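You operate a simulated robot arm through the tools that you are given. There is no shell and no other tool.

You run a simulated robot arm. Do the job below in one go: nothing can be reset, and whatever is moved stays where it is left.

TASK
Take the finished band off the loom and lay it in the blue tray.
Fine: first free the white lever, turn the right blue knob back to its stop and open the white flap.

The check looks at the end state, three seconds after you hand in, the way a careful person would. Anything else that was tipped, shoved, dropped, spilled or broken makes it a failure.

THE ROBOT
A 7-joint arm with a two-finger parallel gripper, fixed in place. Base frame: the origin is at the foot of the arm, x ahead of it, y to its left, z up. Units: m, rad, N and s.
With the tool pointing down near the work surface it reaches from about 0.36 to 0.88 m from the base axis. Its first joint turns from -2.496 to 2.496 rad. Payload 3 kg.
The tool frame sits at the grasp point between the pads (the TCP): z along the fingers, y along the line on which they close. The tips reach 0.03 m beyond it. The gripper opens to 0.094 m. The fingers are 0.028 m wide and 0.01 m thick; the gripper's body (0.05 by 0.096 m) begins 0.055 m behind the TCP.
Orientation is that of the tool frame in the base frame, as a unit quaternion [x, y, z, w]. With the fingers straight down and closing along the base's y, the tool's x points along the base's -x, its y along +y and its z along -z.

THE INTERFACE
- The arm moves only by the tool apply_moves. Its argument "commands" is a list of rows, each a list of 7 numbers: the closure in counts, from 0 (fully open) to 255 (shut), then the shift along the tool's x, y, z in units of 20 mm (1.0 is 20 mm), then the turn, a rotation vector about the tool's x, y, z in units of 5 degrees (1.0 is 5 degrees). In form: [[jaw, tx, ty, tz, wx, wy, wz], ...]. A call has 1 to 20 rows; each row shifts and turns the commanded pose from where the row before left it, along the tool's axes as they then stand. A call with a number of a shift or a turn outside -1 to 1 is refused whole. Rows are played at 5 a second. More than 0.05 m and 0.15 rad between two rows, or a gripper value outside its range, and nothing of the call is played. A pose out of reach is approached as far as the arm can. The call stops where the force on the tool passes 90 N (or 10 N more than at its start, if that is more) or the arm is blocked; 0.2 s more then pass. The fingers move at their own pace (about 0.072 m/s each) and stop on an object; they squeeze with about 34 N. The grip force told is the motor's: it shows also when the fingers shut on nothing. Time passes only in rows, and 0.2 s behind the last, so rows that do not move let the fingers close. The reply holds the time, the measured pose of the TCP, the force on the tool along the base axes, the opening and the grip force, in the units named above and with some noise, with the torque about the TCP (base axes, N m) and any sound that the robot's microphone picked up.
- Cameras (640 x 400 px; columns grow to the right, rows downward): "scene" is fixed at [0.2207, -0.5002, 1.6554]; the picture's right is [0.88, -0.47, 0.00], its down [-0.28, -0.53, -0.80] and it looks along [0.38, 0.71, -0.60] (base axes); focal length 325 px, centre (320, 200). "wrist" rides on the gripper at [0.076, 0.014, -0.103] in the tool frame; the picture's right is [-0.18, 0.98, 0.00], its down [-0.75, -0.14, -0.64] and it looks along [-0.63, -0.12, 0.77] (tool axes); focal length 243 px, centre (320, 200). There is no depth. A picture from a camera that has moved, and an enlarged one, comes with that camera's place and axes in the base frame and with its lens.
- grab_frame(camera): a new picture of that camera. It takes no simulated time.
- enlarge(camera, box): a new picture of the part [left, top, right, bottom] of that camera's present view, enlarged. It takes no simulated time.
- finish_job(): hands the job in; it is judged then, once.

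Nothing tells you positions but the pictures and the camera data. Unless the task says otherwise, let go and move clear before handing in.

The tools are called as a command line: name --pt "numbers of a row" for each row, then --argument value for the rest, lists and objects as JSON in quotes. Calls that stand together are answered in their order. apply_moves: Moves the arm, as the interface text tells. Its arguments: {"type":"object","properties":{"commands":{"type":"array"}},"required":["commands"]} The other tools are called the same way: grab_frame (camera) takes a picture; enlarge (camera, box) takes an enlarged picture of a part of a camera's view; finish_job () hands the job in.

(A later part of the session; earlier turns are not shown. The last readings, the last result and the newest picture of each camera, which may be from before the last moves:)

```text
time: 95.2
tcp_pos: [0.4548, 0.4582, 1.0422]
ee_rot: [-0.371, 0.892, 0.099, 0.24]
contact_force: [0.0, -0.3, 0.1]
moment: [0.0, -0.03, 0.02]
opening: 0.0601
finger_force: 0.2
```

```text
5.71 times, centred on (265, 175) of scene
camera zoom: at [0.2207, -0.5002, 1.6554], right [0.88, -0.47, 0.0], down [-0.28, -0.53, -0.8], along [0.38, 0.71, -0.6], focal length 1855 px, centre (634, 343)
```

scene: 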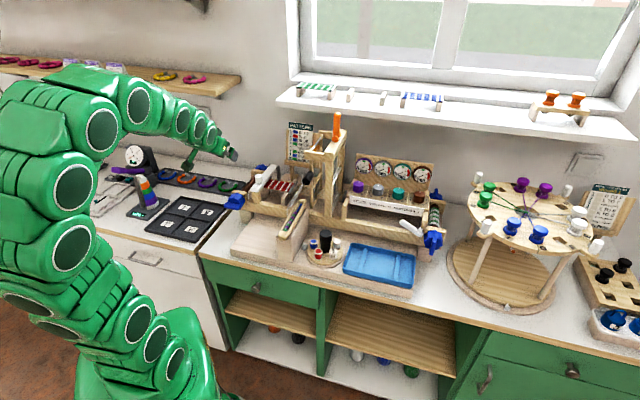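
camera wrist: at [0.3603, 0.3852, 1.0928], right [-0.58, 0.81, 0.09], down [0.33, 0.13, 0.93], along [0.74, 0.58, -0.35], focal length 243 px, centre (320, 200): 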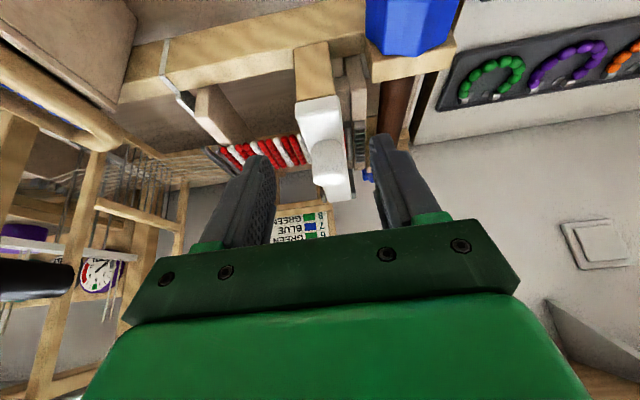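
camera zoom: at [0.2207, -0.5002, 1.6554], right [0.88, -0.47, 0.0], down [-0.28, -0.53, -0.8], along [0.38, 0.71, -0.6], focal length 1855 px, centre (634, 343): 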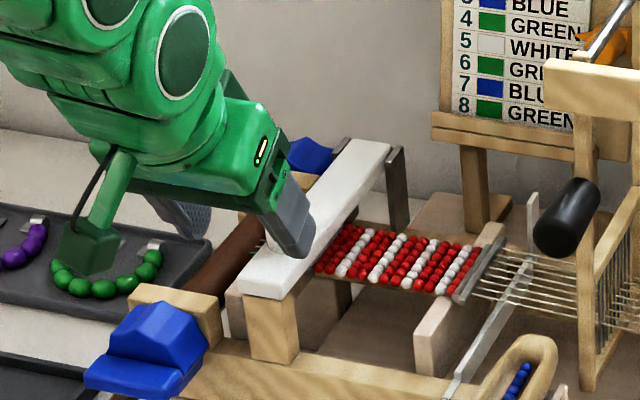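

apply_moves --pt "92 0.05 0.1 0.9 0 0 0" --pt "92 0.05 0.08 0.9 0 0 0" --pt "92 0 0 0.6 0 0 0" --pt "92 0 0 0 0 0 0"

grab_frame --camera "wrist"

enlarge --camera "wrist" --box '[200, 80, 440, 250]'

enlarge --camera "scene" --box '[220, 150, 300, 220]'

```text
time: 96.2
tcp_pos: [0.4685, 0.4781, 0.9995]
ee_rot: [-0.371, 0.892, 0.099, 0.239]
contact_force: [0.4, -0.1, -0.9]
moment: [0.01, -0.02, -0.01]
opening: 0.0598
finger_force: 0.0
```

```text
taken
camera wrist: at [0.3742, 0.4045, 1.0495], right [-0.58, 0.81, 0.09], down [0.33, 0.14, 0.93], along [0.74, 0.58, -0.35], focal length 243 px, centre (320, 200)
```

wrist: 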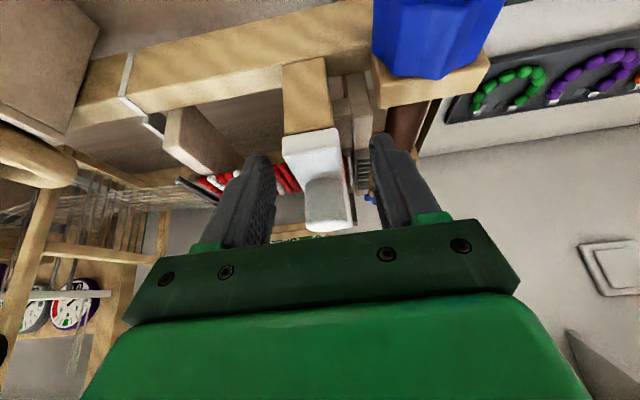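

```text
2.35 times, centred on (320, 165) of wrist
camera zoom: at [0.3742, 0.4045, 1.0495], right [-0.58, 0.81, 0.09], down [0.33, 0.14, 0.93], along [0.74, 0.58, -0.35], focal length 571 px, centre (320, 282)
```

zoom: 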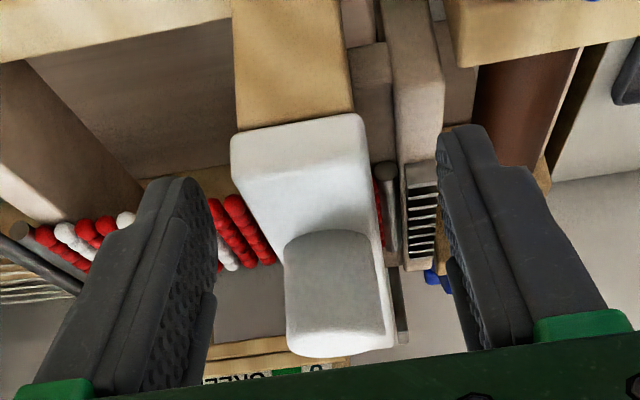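

```text
5.71 times, centred on (260, 185) of scene
camera zoom: at [0.2207, -0.5002, 1.6554], right [0.88, -0.47, 0.0], down [-0.28, -0.53, -0.8], along [0.38, 0.71, -0.6], focal length 1855 px, centre (663, 286)
```

zoom: 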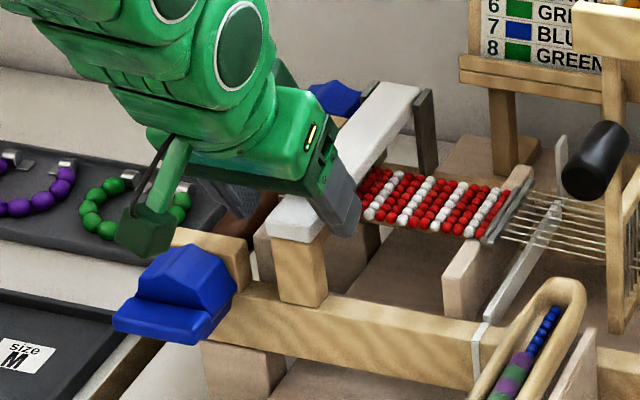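

apply_moves --pt "92 0 0 0.45 0 0 0" --pt "92 0 0 0 0 0 0"

apply_moves --pt "255 0 0 0 0 0 0" --pt "255 0 0 0 0 0 0" --pt "255 0 0 0 0 0 0"

enlarge --camera "wrist" --box '[200, 80, 440, 250]'

enlarge --camera "scene" --box '[220, 150, 300, 220]'

```text
time: 96.8
tcp_pos: [0.4707, 0.4797, 0.9921]
ee_rot: [-0.371, 0.892, 0.099, 0.239]
contact_force: [-0.1, -0.4, -1.1]
moment: [-0.02, 0.0, 0.0]
opening: 0.0602
finger_force: 0.1
```

```text
time: 97.6
tcp_pos: [0.4725, 0.4786, 0.9929]
ee_rot: [-0.37, 0.892, 0.099, 0.239]
contact_force: [31.4, -30.8, 5.0]
moment: [-0.39, -0.78, -0.8]
opening: 0.0316
finger_force: 45.0
```

```text
2.35 times, centred on (320, 165) of wrist
camera zoom: at [0.3779, 0.4056, 1.0422], right [-0.58, 0.81, 0.09], down [0.33, 0.14, 0.93], along [0.74, 0.58, -0.35], focal length 571 px, centre (320, 282)
```

zoom: 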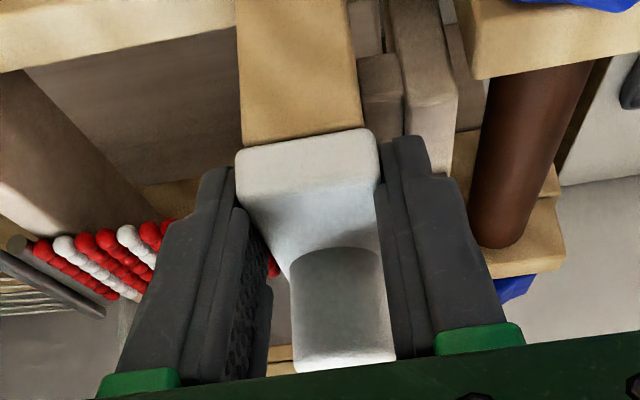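

```text
5.71 times, centred on (260, 185) of scene
camera zoom: at [0.2207, -0.5002, 1.6554], right [0.88, -0.47, 0.0], down [-0.28, -0.53, -0.8], along [0.38, 0.71, -0.6], focal length 1855 px, centre (663, 286)
```

zoom: 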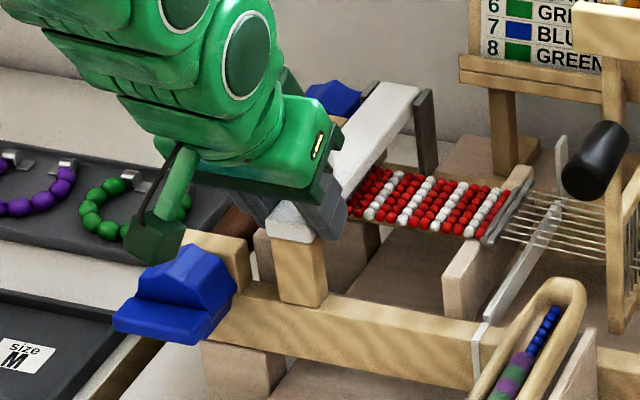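

Gripped (32 mm wide bar). I start lifting along the arc about the rear hinge in small steps.

apply_moves --pt "255 0 -0.12 0 0 0 0" --pt "255 -0.4 0 -0.5 0 0 0" --pt "255 -0.4 0 -0.5 0 0 0" --pt "255 0 0 0 0 0 0"

enlarge --camera "scene" --box '[220, 140, 310, 220]'

```text
time: 98.6
tcp_pos: [0.4742, 0.4804, 1.0168]
ee_rot: [-0.371, 0.892, 0.099, 0.238]
contact_force: [-27.4, -2.0, -3.9]
moment: [-0.94, 1.29, -0.6]
opening: 0.0317
finger_force: 45.2
```

```text
5.00 times, centred on (265, 180) of scene
camera zoom: at [0.2207, -0.5002, 1.6554], right [0.88, -0.47, 0.0], down [-0.28, -0.53, -0.8], along [0.38, 0.71, -0.6], focal length 1623 px, centre (595, 300)
```

zoom: 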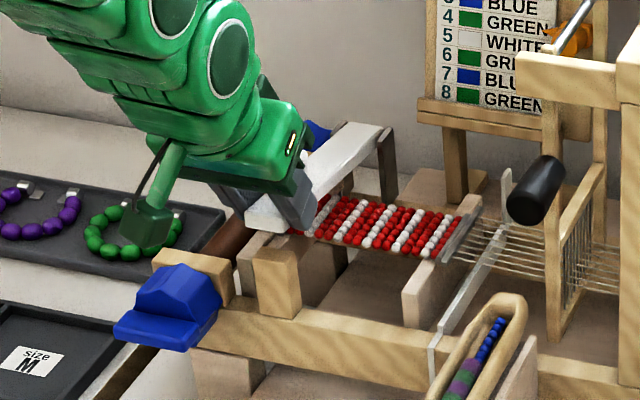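

apply_moves --pt "255 -0.48 0 -0.42 0 0 0" --pt "255 -0.48 0 -0.42 0 0 0" --pt "255 -0.55 0 -0.33 0 0 0" --pt "255 -0.55 0 -0.33 0 0 0" --pt "255 0 0 0 0 0 0"

enlarge --camera "scene" --box '[220, 140, 310, 220]'

enlarge --camera "wrist" --box '[200, 60, 440, 250]'

```text
time: 99.8
tcp_pos: [0.4895, 0.4963, 1.0639]
ee_rot: [-0.371, 0.892, 0.1, 0.24]
contact_force: [-30.8, 28.1, -6.3]
moment: [-0.11, 1.16, -0.32]
opening: 0.0317
finger_force: 44.9
```

```text
5.00 times, centred on (265, 180) of scene
camera zoom: at [0.2207, -0.5002, 1.6554], right [0.88, -0.47, 0.0], down [-0.28, -0.53, -0.8], along [0.38, 0.71, -0.6], focal length 1623 px, centre (595, 300)
```

zoom: 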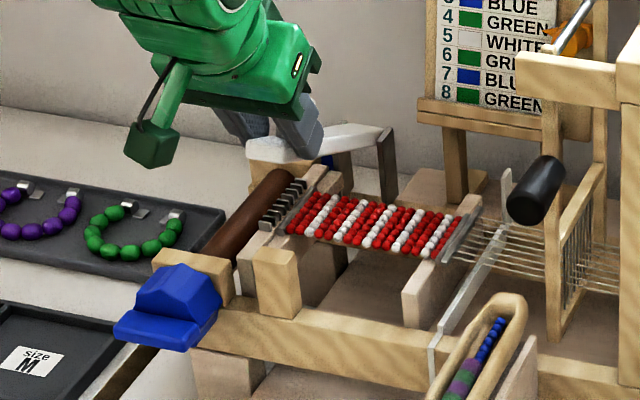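

```text
2.11 times, centred on (320, 155) of wrist
camera zoom: at [0.3957, 0.4229, 1.1142], right [-0.59, 0.81, 0.09], down [0.33, 0.14, 0.93], along [0.74, 0.58, -0.35], focal length 511 px, centre (320, 295)
```

zoom: 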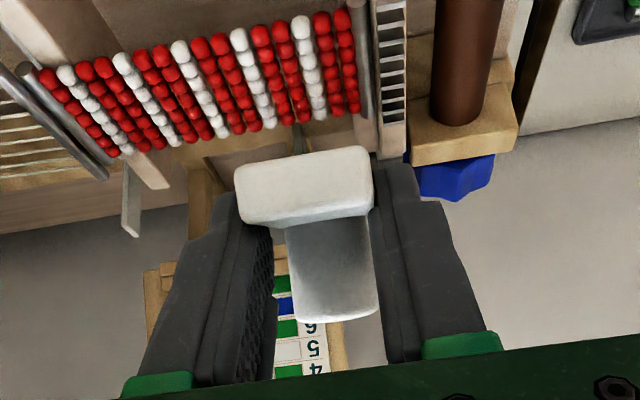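

apply_moves --pt "255 -0.6 0.1 -0.23 0 0 0" --pt "255 -0.6 0 -0.23 0 0 0" --pt "255 -0.63 0 -0.125 0 0 0" --pt "255 -0.63 0 -0.125 0 0 0" --pt "255 0 0 0 0 0 0"

enlarge --camera "scene" --box '[220, 140, 310, 220]'

enlarge --camera "wrist" --box '[200, 60, 440, 250]'

```text
time: 101.0
tcp_pos: [0.5144, 0.5209, 1.0995]
ee_rot: [-0.371, 0.892, 0.099, 0.239]
contact_force: [3.8, -20.8, 5.2]
moment: [-1.18, 0.48, -0.32]
opening: 0.0315
finger_force: 44.7
```

```text
5.00 times, centred on (265, 180) of scene
camera zoom: at [0.2207, -0.5002, 1.6554], right [0.88, -0.47, 0.0], down [-0.28, -0.53, -0.8], along [0.38, 0.71, -0.6], focal length 1623 px, centre (595, 300)
```

zoom: 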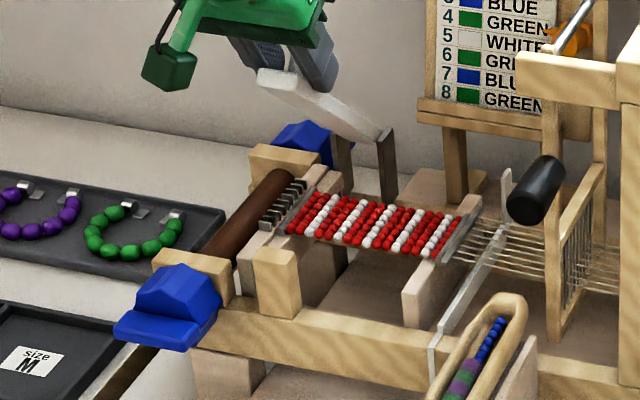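

```text
2.11 times, centred on (320, 155) of wrist
camera zoom: at [0.4202, 0.448, 1.1507], right [-0.58, 0.81, 0.09], down [0.33, 0.14, 0.93], along [0.74, 0.58, -0.35], focal length 511 px, centre (320, 295)
```

zoom: 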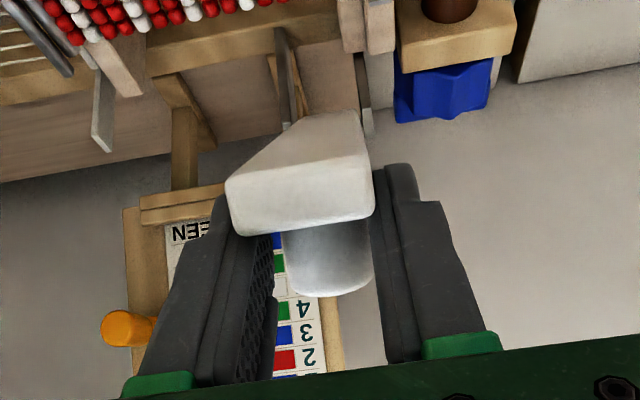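

apply_moves --pt "255 -0.64 0.03 -0.01 0 0 0" --pt "255 -0.64 0 -0.01 0 0 0" --pt "255 -0.63 0 0.1 0 0 0" --pt "255 -0.63 0 0.1 0 0 0" --pt "255 0 0 0 0 0 0"

enlarge --camera "scene" --box '[220, 120, 310, 200]'

enlarge --camera "wrist" --box '[200, 60, 440, 250]'

```text
time: 102.2
tcp_pos: [0.5468, 0.5536, 1.1221]
ee_rot: [-0.371, 0.892, 0.099, 0.239]
contact_force: [26.8, -36.2, 15.4]
moment: [-0.73, -0.42, -1.16]
opening: 0.0265
finger_force: 45.1
```

```text
5.00 times, centred on (265, 160) of scene
camera zoom: at [0.2207, -0.5002, 1.6554], right [0.88, -0.47, 0.0], down [-0.28, -0.53, -0.8], along [0.38, 0.71, -0.6], focal length 1623 px, centre (595, 400)
```

zoom: 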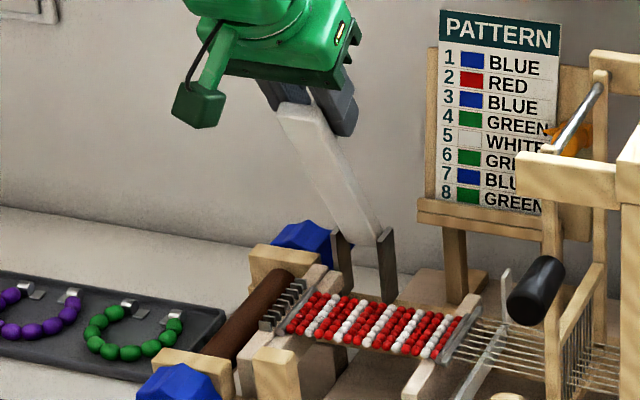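

```text
2.11 times, centred on (320, 155) of wrist
camera zoom: at [0.4527, 0.4804, 1.1728], right [-0.58, 0.81, 0.09], down [0.33, 0.13, 0.93], along [0.74, 0.58, -0.35], focal length 511 px, centre (320, 295)
```

zoom: 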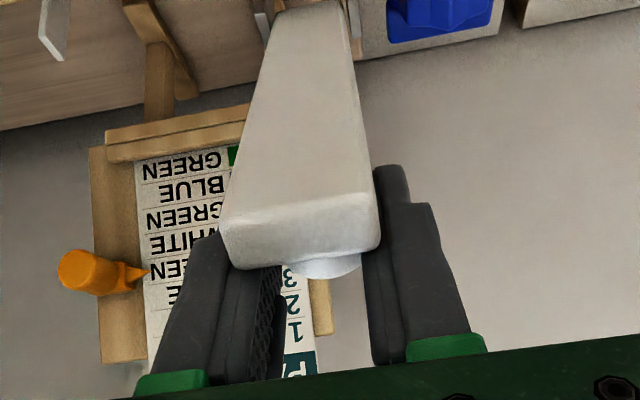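

The flap is at about 67°; the fingers have slipped onto the knob behind it. I continue turning the tool together with the flap about the hinge.

apply_moves --pt "255 -0.695 0.05 0.176 0 1 0" --pt "255 -0.7 0 0.178 0 1 0" --pt "255 0 0 0 0 0 0"

enlarge --camera "scene" --box '[220, 110, 310, 200]'

enlarge --camera "wrist" --box '[200, 60, 440, 250]'

```text
time: 103.0
tcp_pos: [0.566, 0.5725, 1.1272]
ee_rot: [-0.378, 0.91, 0.065, 0.158]
contact_force: [16.1, -54.3, -20.7]
moment: [-0.7, -0.5, -0.62]
opening: 0.0264
finger_force: 45.6
```

```text
4.44 times, centred on (265, 155) of scene
camera zoom: at [0.2207, -0.5002, 1.6554], right [0.88, -0.47, 0.0], down [-0.28, -0.53, -0.8], along [0.38, 0.71, -0.6], focal length 1442 px, centre (564, 400)
```

zoom: 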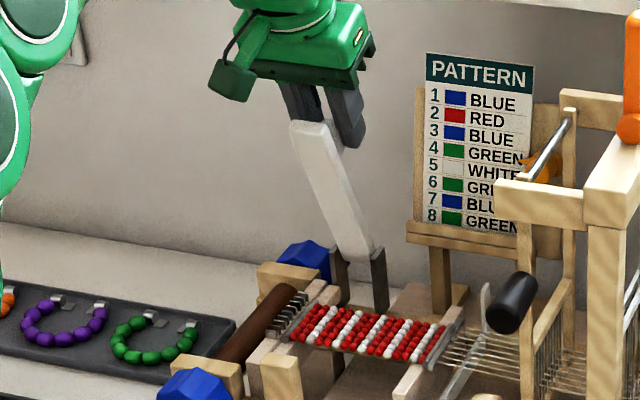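

```text
2.11 times, centred on (320, 155) of wrist
camera zoom: at [0.4798, 0.5078, 1.1982], right [-0.57, 0.82, 0.06], down [0.45, 0.25, 0.86], along [0.69, 0.52, -0.51], focal length 511 px, centre (320, 295)
```

zoom: 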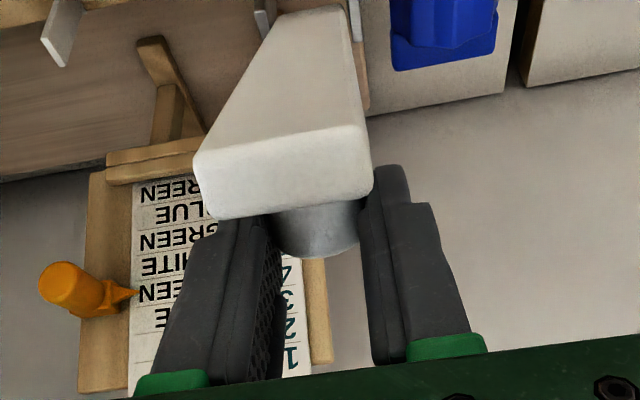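

apply_moves --pt "255 -0.697 -0.15 0.18 0 1 0" --pt "255 -0.695 0 0.177 0 1 0" --pt "255 0 0 0 0 0 0"

enlarge --camera "scene" --box '[220, 110, 310, 200]'

enlarge --camera "wrist" --box '[200, 60, 440, 250]'

```text
time: 103.8
tcp_pos: [0.5859, 0.5938, 1.131]
ee_rot: [-0.384, 0.919, 0.034, 0.08]
contact_force: [0.0, 1.0, 0.2]
moment: [0.01, 0.02, -0.01]
opening: 0.0001
finger_force: 33.4
```

```text
4.44 times, centred on (265, 155) of scene
camera zoom: at [0.2207, -0.5002, 1.6554], right [0.88, -0.47, 0.0], down [-0.28, -0.53, -0.8], along [0.38, 0.71, -0.6], focal length 1442 px, centre (564, 400)
```

zoom: 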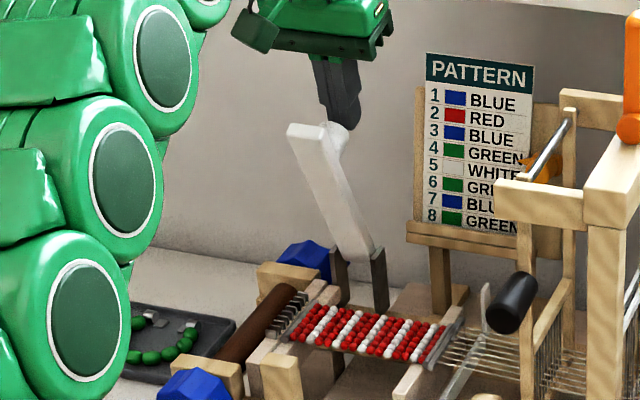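

```text
2.11 times, centred on (320, 155) of wrist
camera zoom: at [0.5096, 0.5381, 1.2177], right [-0.57, 0.82, 0.03], down [0.54, 0.35, 0.76], along [0.61, 0.45, -0.65], focal length 511 px, centre (320, 295)
```

zoom: 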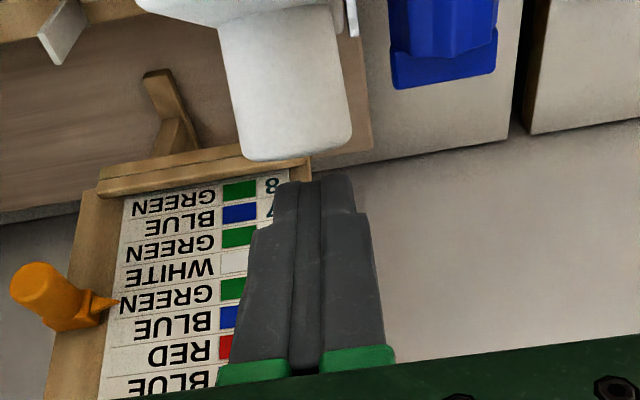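

The grip slipped off the knob. I check whether the flap stays where it is or is falling.

apply_moves --pt "255 0 0 0 0 0 0"

enlarge --camera "scene" --box '[220, 110, 310, 200]'

```text
time: 104.2
tcp_pos: [0.5861, 0.5936, 1.1298]
ee_rot: [-0.383, 0.92, 0.034, 0.081]
contact_force: [0.0, -0.3, 0.2]
moment: [0.01, -0.01, 0.03]
opening: 0.0
finger_force: 33.0
```

```text
4.44 times, centred on (265, 155) of scene
camera zoom: at [0.2207, -0.5002, 1.6554], right [0.88, -0.47, 0.0], down [-0.28, -0.53, -0.8], along [0.38, 0.71, -0.6], focal length 1442 px, centre (564, 400)
```

zoom: 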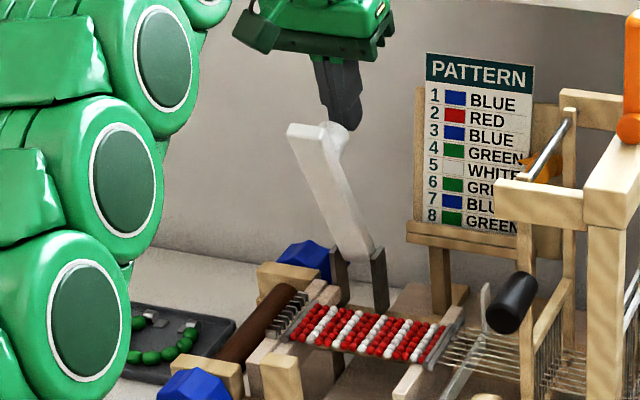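

It stays put by hinge friction. I'll go around to the front on the left side and push it fully open from the front.

apply_moves --pt "255 0 0 -1 0 0 0" --pt "255 0 1 0 0 0 0" --pt "255 0 1 0 0 0 0" --pt "255 0 1 0 0 0 0" --pt "255 0 1 0 0 0 0" --pt "255 1 0 0 0 0 0" --pt "255 1 0 0 0 0 0" --pt "255 1 0 0 0 0 0" --pt "255 1 0 0 0 0 0" --pt "255 1 0 0 0 0 0" --pt "255 1 0 0 0 0 0" --pt "255 1 0 0 0 0 0" --pt "255 1 0 0 0 0 0" --pt "255 0 0 0 0 0 0"

enlarge --camera "scene" --box '[220, 110, 310, 200]'

```text
time: 107.2
tcp_pos: [0.4179, 0.5351, 1.1214]
ee_rot: [-0.382, 0.92, 0.033, 0.08]
contact_force: [0.3, 0.0, -0.1]
moment: [-0.03, -0.01, -0.01]
opening: 0.0
finger_force: 32.8
```

```text
4.44 times, centred on (265, 155) of scene
camera zoom: at [0.2207, -0.5002, 1.6554], right [0.88, -0.47, 0.0], down [-0.28, -0.53, -0.8], along [0.38, 0.71, -0.6], focal length 1442 px, centre (564, 400)
```

zoom: 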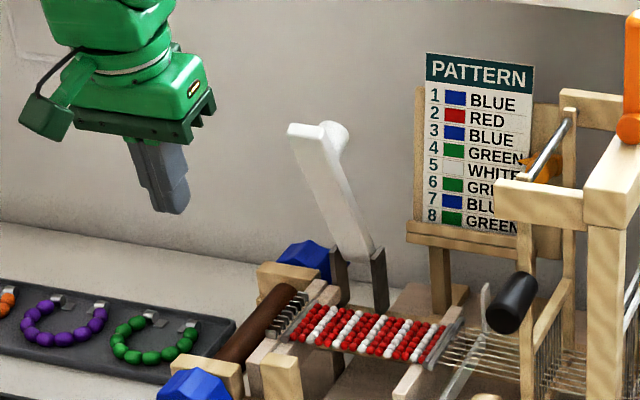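

apply_moves --pt "255 0 0 0 0 -1 0" --pt "255 0 0 0 0 -1 0" --pt "255 0 0 0 0 -1 0" --pt "255 0 0 0 0 -1 0" --pt "255 0 -0.97 0 0 0 0" --pt "255 0 -0.97 0 0 0 0" --pt "255 0 -0.97 0 0 0 0" --pt "255 0 -0.97 0 0 0 0" --pt "255 -0.7 0 0.404 0 0 0" --pt "255 -0.7 0 0.404 0 0 0" --pt "255 -0.7 0 0.404 0 0 0" --pt "255 -0.7 0 0.404 0 0 0" --pt "255 0 0 0 0 0 0"

enlarge --camera "scene" --box '[220, 110, 310, 200]'

grab_frame --camera "wrist"

```text
time: 110.0
tcp_pos: [0.5181, 0.5271, 1.1223]
ee_rot: [-0.371, 0.892, 0.099, 0.238]
contact_force: [0.2, 0.8, -0.4]
moment: [0.03, 0.0, -0.03]
opening: 0.0
finger_force: 32.8
```

```text
4.44 times, centred on (265, 155) of scene
camera zoom: at [0.2207, -0.5002, 1.6554], right [0.88, -0.47, 0.0], down [-0.28, -0.53, -0.8], along [0.38, 0.71, -0.6], focal length 1442 px, centre (564, 400)
```

zoom: 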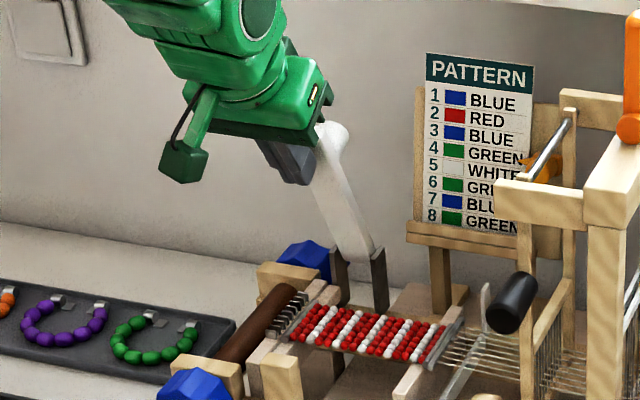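

```text
taken
camera wrist: at [0.4235, 0.4538, 1.1723], right [-0.58, 0.81, 0.09], down [0.33, 0.14, 0.93], along [0.74, 0.58, -0.35], focal length 243 px, centre (320, 200)
```

wrist: 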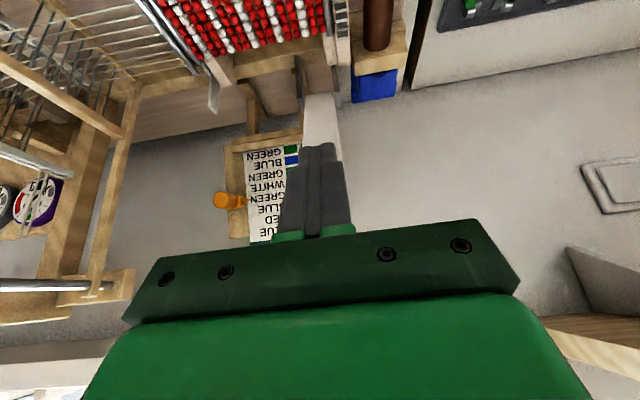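

apply_moves --pt "255 -0.5 0 0.29 0 0 0" --pt "255 -0.5 0 0.29 0 0 0" --pt "255 -0.5 0 0.29 0 0 0" --pt "255 -0.5 0 0.29 0 0 0" --pt "255 -0.5 0 0.29 0 0 0" --pt "255 0 0 0 0 0 0"

enlarge --camera "scene" --box '[220, 110, 310, 200]'

```text
time: 110.6
tcp_pos: [0.5236, 0.533, 1.115]
ee_rot: [-0.371, 0.896, 0.093, 0.226]
contact_force: [-8.8, -8.6, -9.1]
moment: [-0.31, 0.39, 0.0]
opening: 0.0
finger_force: 32.8
stopped in row 2: the force on the tool passed its limit at 151 N (the readings are from after the stop); the commanded pose is now the measured one
```

```text
4.44 times, centred on (265, 155) of scene
camera zoom: at [0.2207, -0.5002, 1.6554], right [0.88, -0.47, 0.0], down [-0.28, -0.53, -0.8], along [0.38, 0.71, -0.6], focal length 1442 px, centre (564, 400)
```

zoom: 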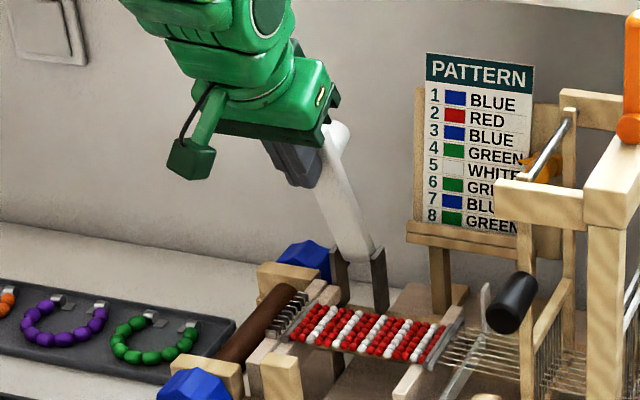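

The flap is evidently at its open stop already (firm resistance), and it stays open. I back away and examine the band.

apply_moves --pt "255 0.866 0 -0.5 0 0 0" --pt "255 0.866 0 -0.5 0 0 0" --pt "255 0.866 0 -0.5 0 0 0" --pt "255 0.866 0 -0.5 0 0 0" --pt "255 0.3 -0.5 -1 0 0 0" --pt "255 0.3 -1 -1 0 0.5 0" --pt "0 0.3 -1 -1 0 0.5 0" --pt "0 0 -1 -1 0 0 0" --pt "0 0 0 0 0 0 0"

grab_frame --camera "wrist"

enlarge --camera "scene" --box '[240, 150, 320, 220]'

```text
time: 112.6
tcp_pos: [0.4804, 0.3913, 1.1807]
ee_rot: [-0.375, 0.904, 0.077, 0.189]
contact_force: [-0.4, 0.4, -0.2]
moment: [-0.02, 0.0, 0.01]
opening: 0.0938
finger_force: 0.1
```

```text
taken
camera wrist: at [0.3916, 0.3232, 1.2441], right [-0.58, 0.81, 0.07], down [0.41, 0.21, 0.89], along [0.71, 0.54, -0.45], focal length 243 px, centre (320, 200)
```

wrist: 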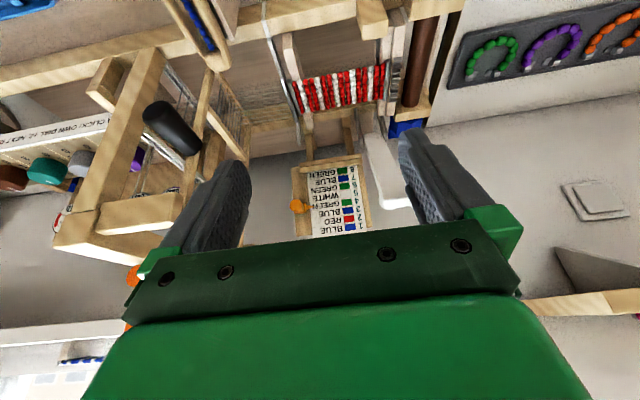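

```text
5.71 times, centred on (280, 185) of scene
camera zoom: at [0.2207, -0.5002, 1.6554], right [0.88, -0.47, 0.0], down [-0.28, -0.53, -0.8], along [0.38, 0.71, -0.6], focal length 1855 px, centre (549, 286)
```

zoom: 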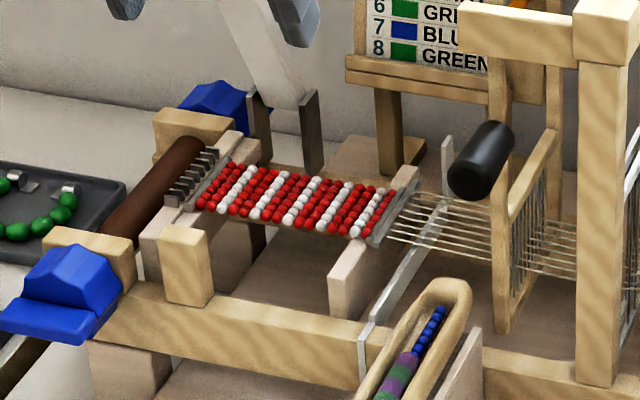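

apply_moves --pt "0 0 0 0 0 1 0" --pt "0 0 0 0 0 1 0" --pt "0 0 0 0 0 1 0" --pt "0 0 0 0 0 1 0" --pt "0 0 0 0 0 0.7 0" --pt "0 -0.6 0.2 0.8 0 0 0" --pt "0 -0.6 0.2 0.8 0 0 0" --pt "0 -0.6 0.2 0.8 0 0 0" --pt "0 -0.6 0.2 0.8 0 0 0" --pt "0 -0.6 0.2 0.8 0 0 0" --pt "0 0 0 0 0 0 0"

grab_frame --camera "wrist"

enlarge --camera "wrist" --box '[200, 0, 440, 170]'

```text
time: 115.0
tcp_pos: [0.5088, 0.4481, 1.1018]
ee_rot: [-0.384, 0.923, 0.0, 0.0]
contact_force: [-0.9, 0.9, 0.5]
moment: [0.01, -0.01, -0.03]
opening: 0.0938
finger_force: 0.1
```

```text
taken
camera wrist: at [0.4438, 0.4044, 1.2039], right [-0.57, 0.82, 0.0], down [0.63, 0.43, 0.64], along [0.53, 0.36, -0.77], focal length 243 px, centre (320, 200)
```

wrist: 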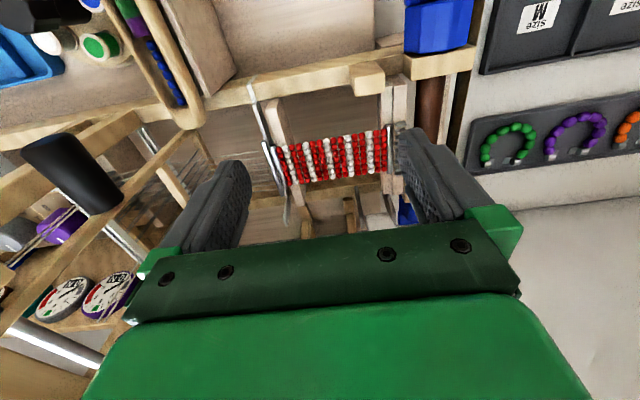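

```text
2.35 times, centred on (320, 85) of wrist
camera zoom: at [0.4438, 0.4044, 1.2039], right [-0.57, 0.82, 0.0], down [0.63, 0.43, 0.64], along [0.53, 0.36, -0.77], focal length 571 px, centre (320, 471)
```

zoom: 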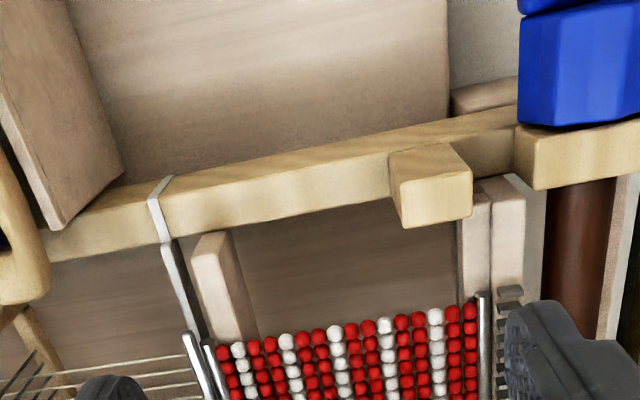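

enlarge --camera "wrist" --box '[240, 110, 420, 240]'

enlarge --camera "scene" --box '[255, 170, 315, 215]'

```text
3.08 times, centred on (330, 175) of wrist
camera zoom: at [0.4438, 0.4044, 1.2039], right [-0.57, 0.82, 0.0], down [0.63, 0.43, 0.64], along [0.53, 0.36, -0.77], focal length 746 px, centre (289, 277)
```

zoom: 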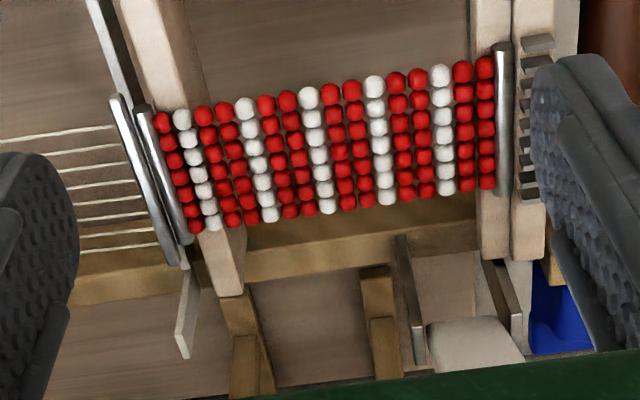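

```text
8.89 times, centred on (285, 192) of scene
camera zoom: at [0.2207, -0.5002, 1.6554], right [0.88, -0.47, 0.0], down [-0.28, -0.53, -0.8], along [0.38, 0.71, -0.6], focal length 2885 px, centre (631, 267)
```

zoom: 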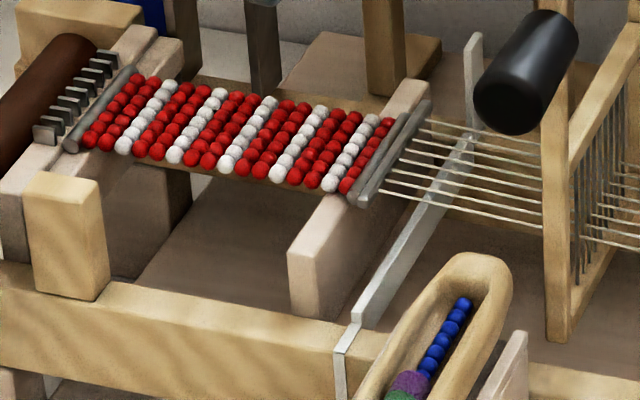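

The finished band lies on two supports: u from −0.025 to 0.105, v from 0.717 to 0.779, z≈0.955. I'll turn the wrist 90° so the fingers close across its width.

apply_moves --pt "0 0 0 0 0 0 -1" --pt "0 0 0 0 0 0 -1" --pt "0 0 0 0 0 0 -1" --pt "0 0 0 0 0 0 -1" --pt "0 0 0 0 0 0 -1" --pt "0 0 0 0 0 0 -1" --pt "0 0 0 0 0 0 -1" --pt "0 0 0 0 0 0 -1" --pt "0 0 0 0 0 0 -1" --pt "0 0 0 0 0 0 -1" --pt "0 0 0 0 0 0 -1" --pt "0 0 0 0 0 0 -1" --pt "0 0 0 0 0 0 -1" --pt "0 0 0 0 0 0 -1" --pt "0 0 0 0 0 0 -1" --pt "0 0 0 0 0 0 -1" --pt "0 0 0 0 0 0 -1" --pt "0 0 0 0 0 0 -1" --pt "0 0 0 0 0 0 0"

grab_frame --camera "wrist"

enlarge --camera "scene" --box '[230, 130, 350, 230]'

```text
time: 119.0
tcp_pos: [0.5087, 0.4491, 1.1008]
ee_rot: [0.924, -0.381, 0.0, 0.0]
contact_force: [-0.8, 0.4, 0.6]
moment: [-0.04, -0.02, -0.02]
opening: 0.0942
finger_force: 0.0
```

```text
taken
camera wrist: at [0.5522, 0.385, 1.2035], right [-0.82, -0.57, 0.0], down [-0.44, 0.63, 0.64], along [-0.36, 0.53, -0.77], focal length 243 px, centre (320, 200)
```

wrist: 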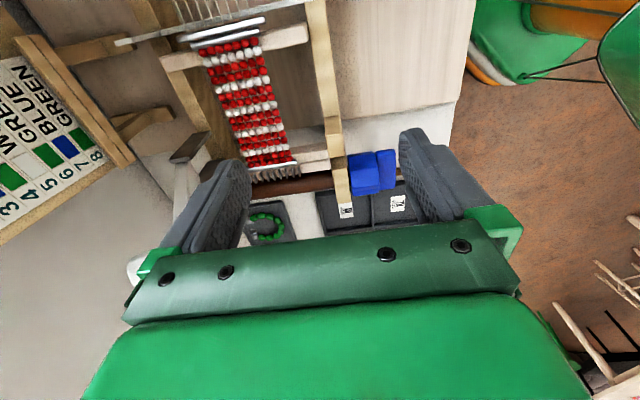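

```text
4.00 times, centred on (290, 180) of scene
camera zoom: at [0.2207, -0.5002, 1.6554], right [0.88, -0.47, 0.0], down [-0.28, -0.53, -0.8], along [0.38, 0.71, -0.6], focal length 1298 px, centre (440, 280)
```

zoom: 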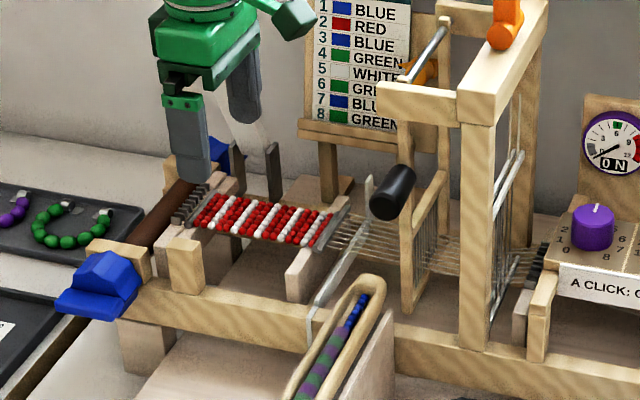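

apply_moves --pt "0 0.1 -0.9 0 0 0 0" --pt "0 0.1 -0.9 0 0 0 0" --pt "0 0.15 -0.85 0 0 0 0" --pt "0 0.15 -0.85 0 0 0 0" --pt "0 0 0 0 0 0 0"

grab_frame --camera "wrist"

enlarge --camera "wrist" --box '[180, 20, 460, 230]'

enlarge --camera "scene" --box '[230, 130, 350, 230]'

```text
time: 120.2
tcp_pos: [0.5664, 0.4908, 1.1003]
ee_rot: [0.924, -0.383, 0.001, 0.0]
contact_force: [0.3, 0.1, -0.3]
moment: [-0.02, 0.0, 0.02]
opening: 0.0942
finger_force: 0.1
```

```text
taken
camera wrist: at [0.6094, 0.4273, 1.2029], right [-0.82, -0.57, 0.0], down [-0.43, 0.63, 0.64], along [-0.36, 0.53, -0.77], focal length 243 px, centre (320, 200)
```

wrist: 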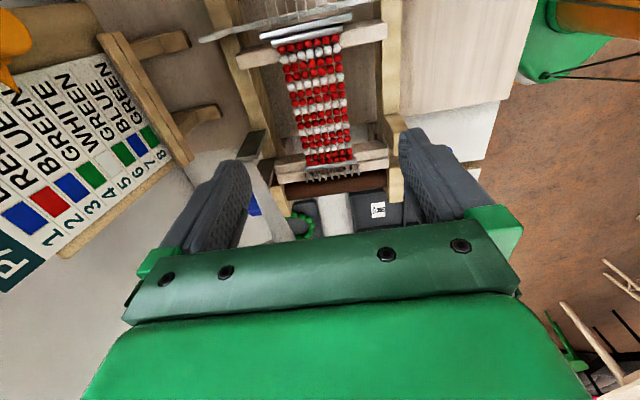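

```text
1.90 times, centred on (320, 125) of wrist
camera zoom: at [0.6094, 0.4273, 1.2029], right [-0.82, -0.57, 0.0], down [-0.43, 0.63, 0.64], along [-0.36, 0.53, -0.77], focal length 462 px, centre (320, 343)
```

zoom: 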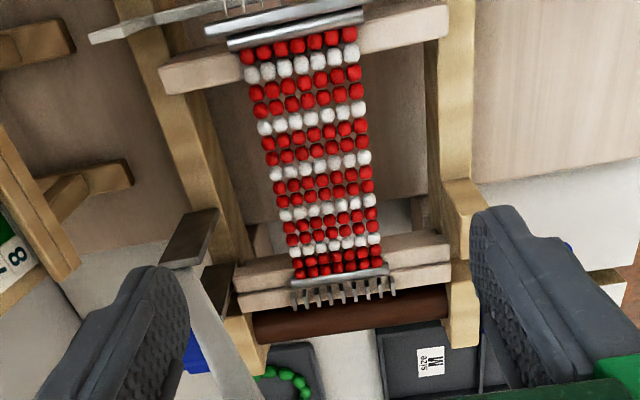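

```text
4.00 times, centred on (290, 180) of scene
camera zoom: at [0.2207, -0.5002, 1.6554], right [0.88, -0.47, 0.0], down [-0.28, -0.53, -0.8], along [0.38, 0.71, -0.6], focal length 1298 px, centre (440, 280)
```

zoom: 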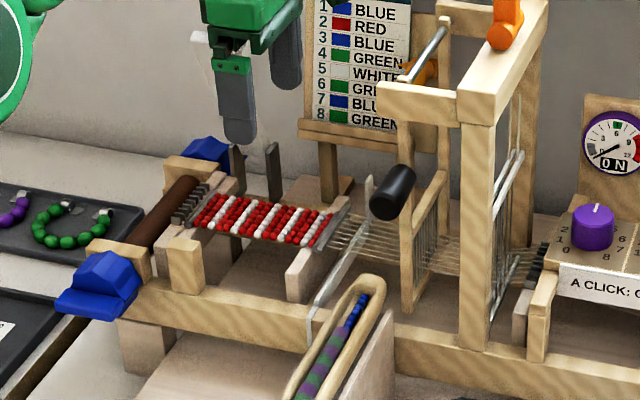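

apply_moves --pt "0 0 -0.1 1 0 0 0" --pt "0 0 0 1 0 0 0" --pt "0 0 0 1 0 0 0" --pt "0 0 0 1 0 0 0" --pt "0 0 0 0 0 0 0"

grab_frame --camera "wrist"

enlarge --camera "scene" --box '[230, 130, 350, 230]'

```text
time: 120.8
tcp_pos: [0.5662, 0.4937, 1.0711]
ee_rot: [0.925, -0.38, 0.003, -0.009]
contact_force: [-11.0, -11.7, 35.9]
moment: [2.18, 0.1, 0.65]
opening: 0.0939
finger_force: 0.1
stopped in row 3: the force on the tool passed its limit at 126 N (the readings are from after the stop); the commanded pose is now the measured one
```

```text
taken
camera wrist: at [0.609, 0.4266, 1.1743], right [-0.82, -0.57, -0.02], down [-0.44, 0.62, 0.65], along [-0.36, 0.54, -0.76], focal length 243 px, centre (320, 200)
```

wrist: 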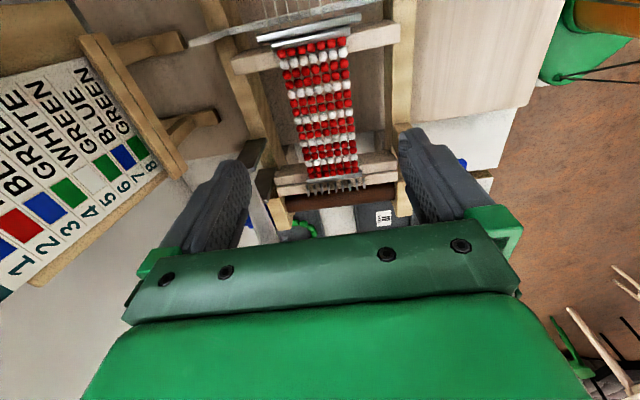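

```text
4.00 times, centred on (290, 180) of scene
camera zoom: at [0.2207, -0.5002, 1.6554], right [0.88, -0.47, 0.0], down [-0.28, -0.53, -0.8], along [0.38, 0.71, -0.6], focal length 1298 px, centre (440, 280)
```

zoom: 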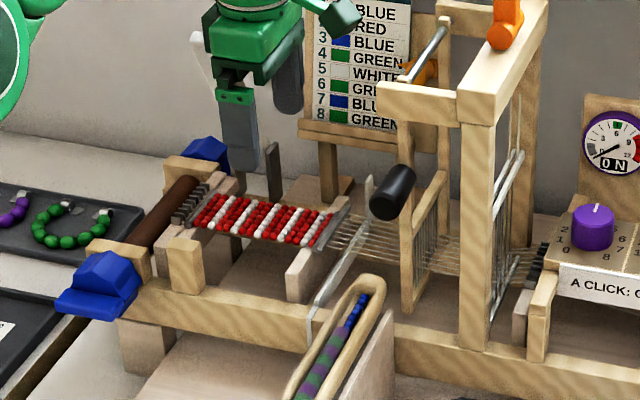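

The hand's body touched the top of the open flap (at u≈0.01). I back up and shift the grasp further right along the band, clear of the flap.

apply_moves --pt "0 0 0 -1 -0.22 0.01 0.07" --pt "0 0 0 -1 0 0 0" --pt "0 0.5 0 0 0 0 0" --pt "0 0.5 0 0 0 0 0" --pt "0 0 0 0 0 0 0"

grab_frame --camera "wrist"

enlarge --camera "scene" --box '[230, 130, 350, 230]'

```text
time: 122.0
tcp_pos: [0.5811, 0.4771, 1.1091]
ee_rot: [0.923, -0.385, 0.0, 0.001]
contact_force: [0.7, 0.6, -0.4]
moment: [0.0, 0.0, -0.02]
opening: 0.0937
finger_force: 0.1
```

```text
taken
camera wrist: at [0.6238, 0.4133, 1.212], right [-0.83, -0.56, 0.0], down [-0.43, 0.64, 0.64], along [-0.36, 0.53, -0.77], focal length 243 px, centre (320, 200)
```

wrist: 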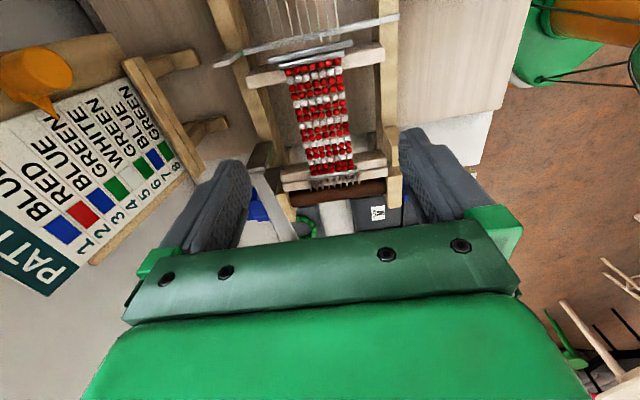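

```text
4.00 times, centred on (290, 180) of scene
camera zoom: at [0.2207, -0.5002, 1.6554], right [0.88, -0.47, 0.0], down [-0.28, -0.53, -0.8], along [0.38, 0.71, -0.6], focal length 1298 px, centre (440, 280)
```

zoom: 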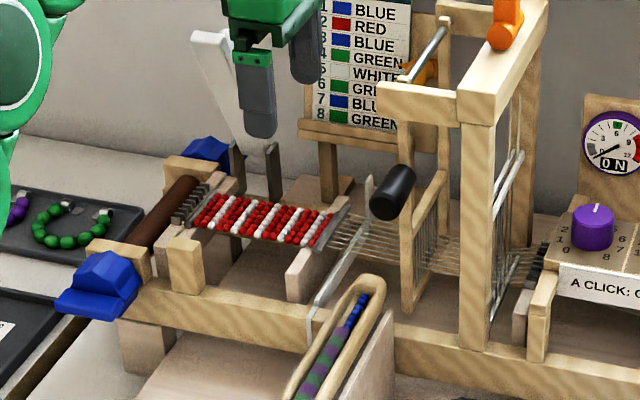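

apply_moves --pt "0 0 0 0.7 0 0 0" --pt "0 0 0 0.7 0 0 0" --pt "0 0 0 0.7 0 0 0" --pt "0 0 0 0.7 0 0 0" --pt "0 0 0 0.7 0 0 0" --pt "0 0 0 0 0 0 0"

grab_frame --camera "wrist"

enlarge --camera "scene" --box '[230, 130, 350, 230]'

```text
time: 123.5
tcp_pos: [0.5826, 0.4779, 1.0401]
ee_rot: [0.923, -0.385, 0.0, 0.002]
contact_force: [-0.9, -0.1, 0.8]
moment: [-0.02, 0.01, -0.03]
opening: 0.0936
finger_force: 0.2
```

```text
taken
camera wrist: at [0.624, 0.4138, 1.1439], right [-0.83, -0.56, 0.0], down [-0.43, 0.63, 0.64], along [-0.36, 0.53, -0.77], focal length 243 px, centre (320, 200)
```

wrist: 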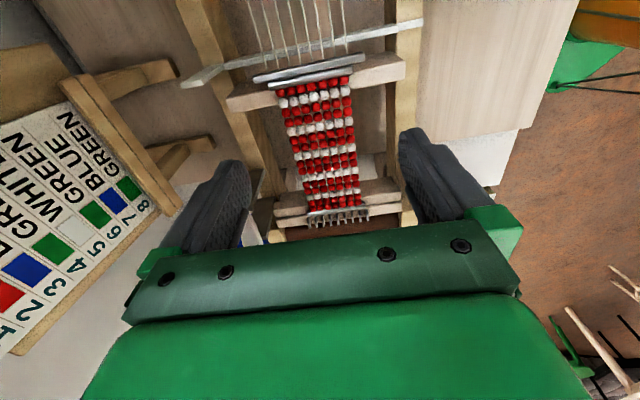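

```text
4.00 times, centred on (290, 180) of scene
camera zoom: at [0.2207, -0.5002, 1.6554], right [0.88, -0.47, 0.0], down [-0.28, -0.53, -0.8], along [0.38, 0.71, -0.6], focal length 1298 px, centre (440, 280)
```

zoom: 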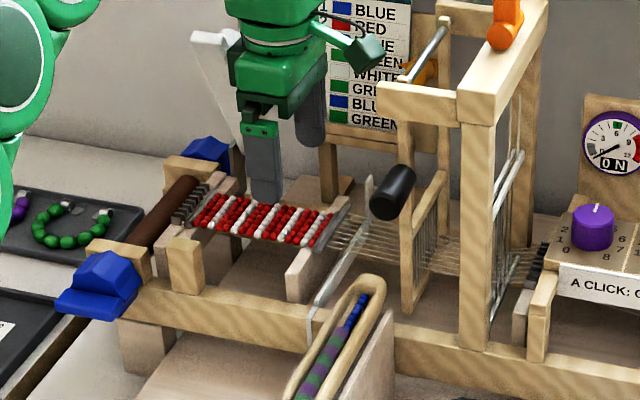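

apply_moves --pt "0 0 0 0.7 0 0 0" --pt "0 0 0 0.7 0 0 0" --pt "0 0 0 0.7 0 0 0" --pt "0 0 0 0 0 0 0"

enlarge --camera "wrist" --box '[180, 40, 460, 250]'

enlarge --camera "scene" --box '[255, 150, 335, 220]'

```text
time: 124.5
tcp_pos: [0.582, 0.4777, 0.9984]
ee_rot: [0.923, -0.384, -0.001, 0.002]
contact_force: [-0.4, 0.5, -0.3]
moment: [0.02, 0.01, -0.03]
opening: 0.094
finger_force: 0.0
```

```text
1.90 times, centred on (320, 145) of wrist
camera zoom: at [0.6239, 0.4139, 1.1], right [-0.83, -0.56, 0.0], down [-0.43, 0.64, 0.64], along [-0.36, 0.53, -0.77], focal length 462 px, centre (320, 305)
```

zoom: 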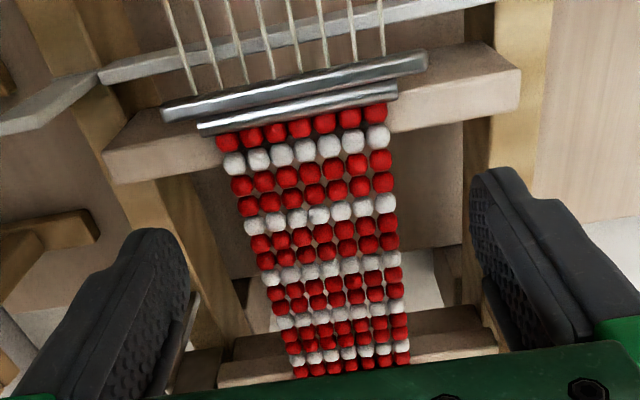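

```text
5.71 times, centred on (295, 185) of scene
camera zoom: at [0.2207, -0.5002, 1.6554], right [0.88, -0.47, 0.0], down [-0.28, -0.53, -0.8], along [0.38, 0.71, -0.6], focal length 1855 px, centre (463, 286)
```

zoom: 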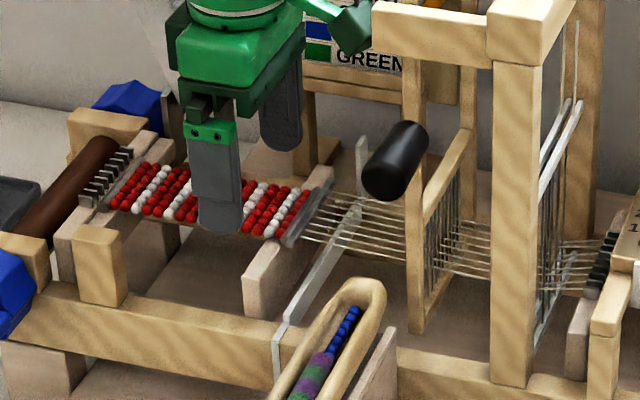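

apply_moves --pt "0 0 0 0.65 0 0 0" --pt "0 0 0 0.65 0 0 0" --pt "0 0 0 0 0 0 0"

apply_moves --pt "100 0 0 0 0 0 0" --pt "100 0 0 0 0 0 0" --pt "115 0 0 0 0 0 0" --pt "115 0 0 0 0 0 0"

enlarge --camera "wrist" --box '[180, 40, 460, 250]'

enlarge --camera "scene" --box '[255, 150, 335, 220]'

```text
time: 125.2
tcp_pos: [0.5816, 0.4795, 0.9715]
ee_rot: [0.923, -0.384, 0.0, 0.001]
contact_force: [0.2, 0.2, -0.6]
moment: [0.01, 0.0, 0.01]
opening: 0.0941
finger_force: 0.0
```

```text
time: 126.2
tcp_pos: [0.5809, 0.4794, 0.9718]
ee_rot: [0.923, -0.385, -0.001, 0.001]
contact_force: [1.0, 0.3, 1.5]
moment: [-0.01, -0.02, 0.05]
opening: 0.0608
finger_force: 34.0
```

```text
1.90 times, centred on (320, 145) of wrist
camera zoom: at [0.6242, 0.4143, 1.0743], right [-0.83, -0.56, 0.0], down [-0.43, 0.64, 0.64], along [-0.36, 0.53, -0.77], focal length 462 px, centre (320, 305)
```

zoom: 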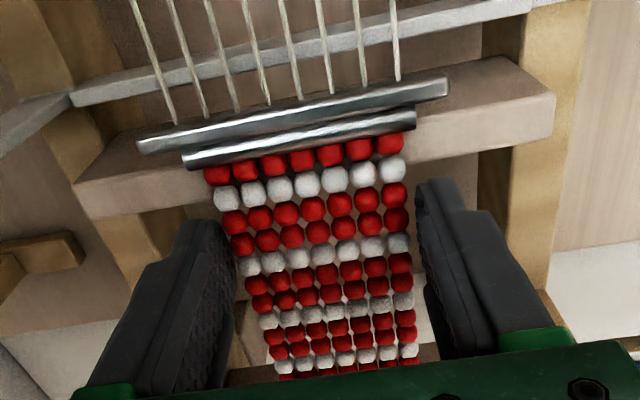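

```text
5.71 times, centred on (295, 185) of scene
camera zoom: at [0.2207, -0.5002, 1.6554], right [0.88, -0.47, 0.0], down [-0.28, -0.53, -0.8], along [0.38, 0.71, -0.6], focal length 1855 px, centre (463, 286)
```

zoom: 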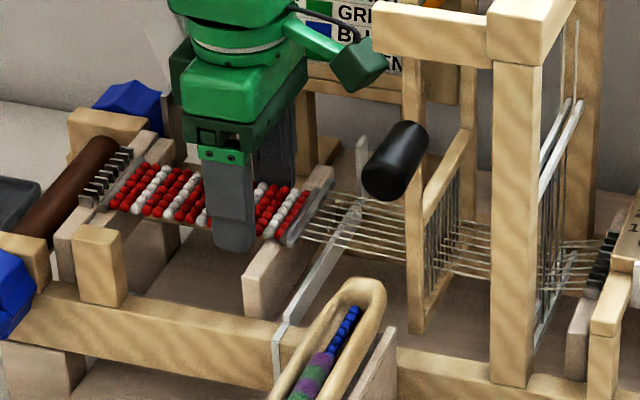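

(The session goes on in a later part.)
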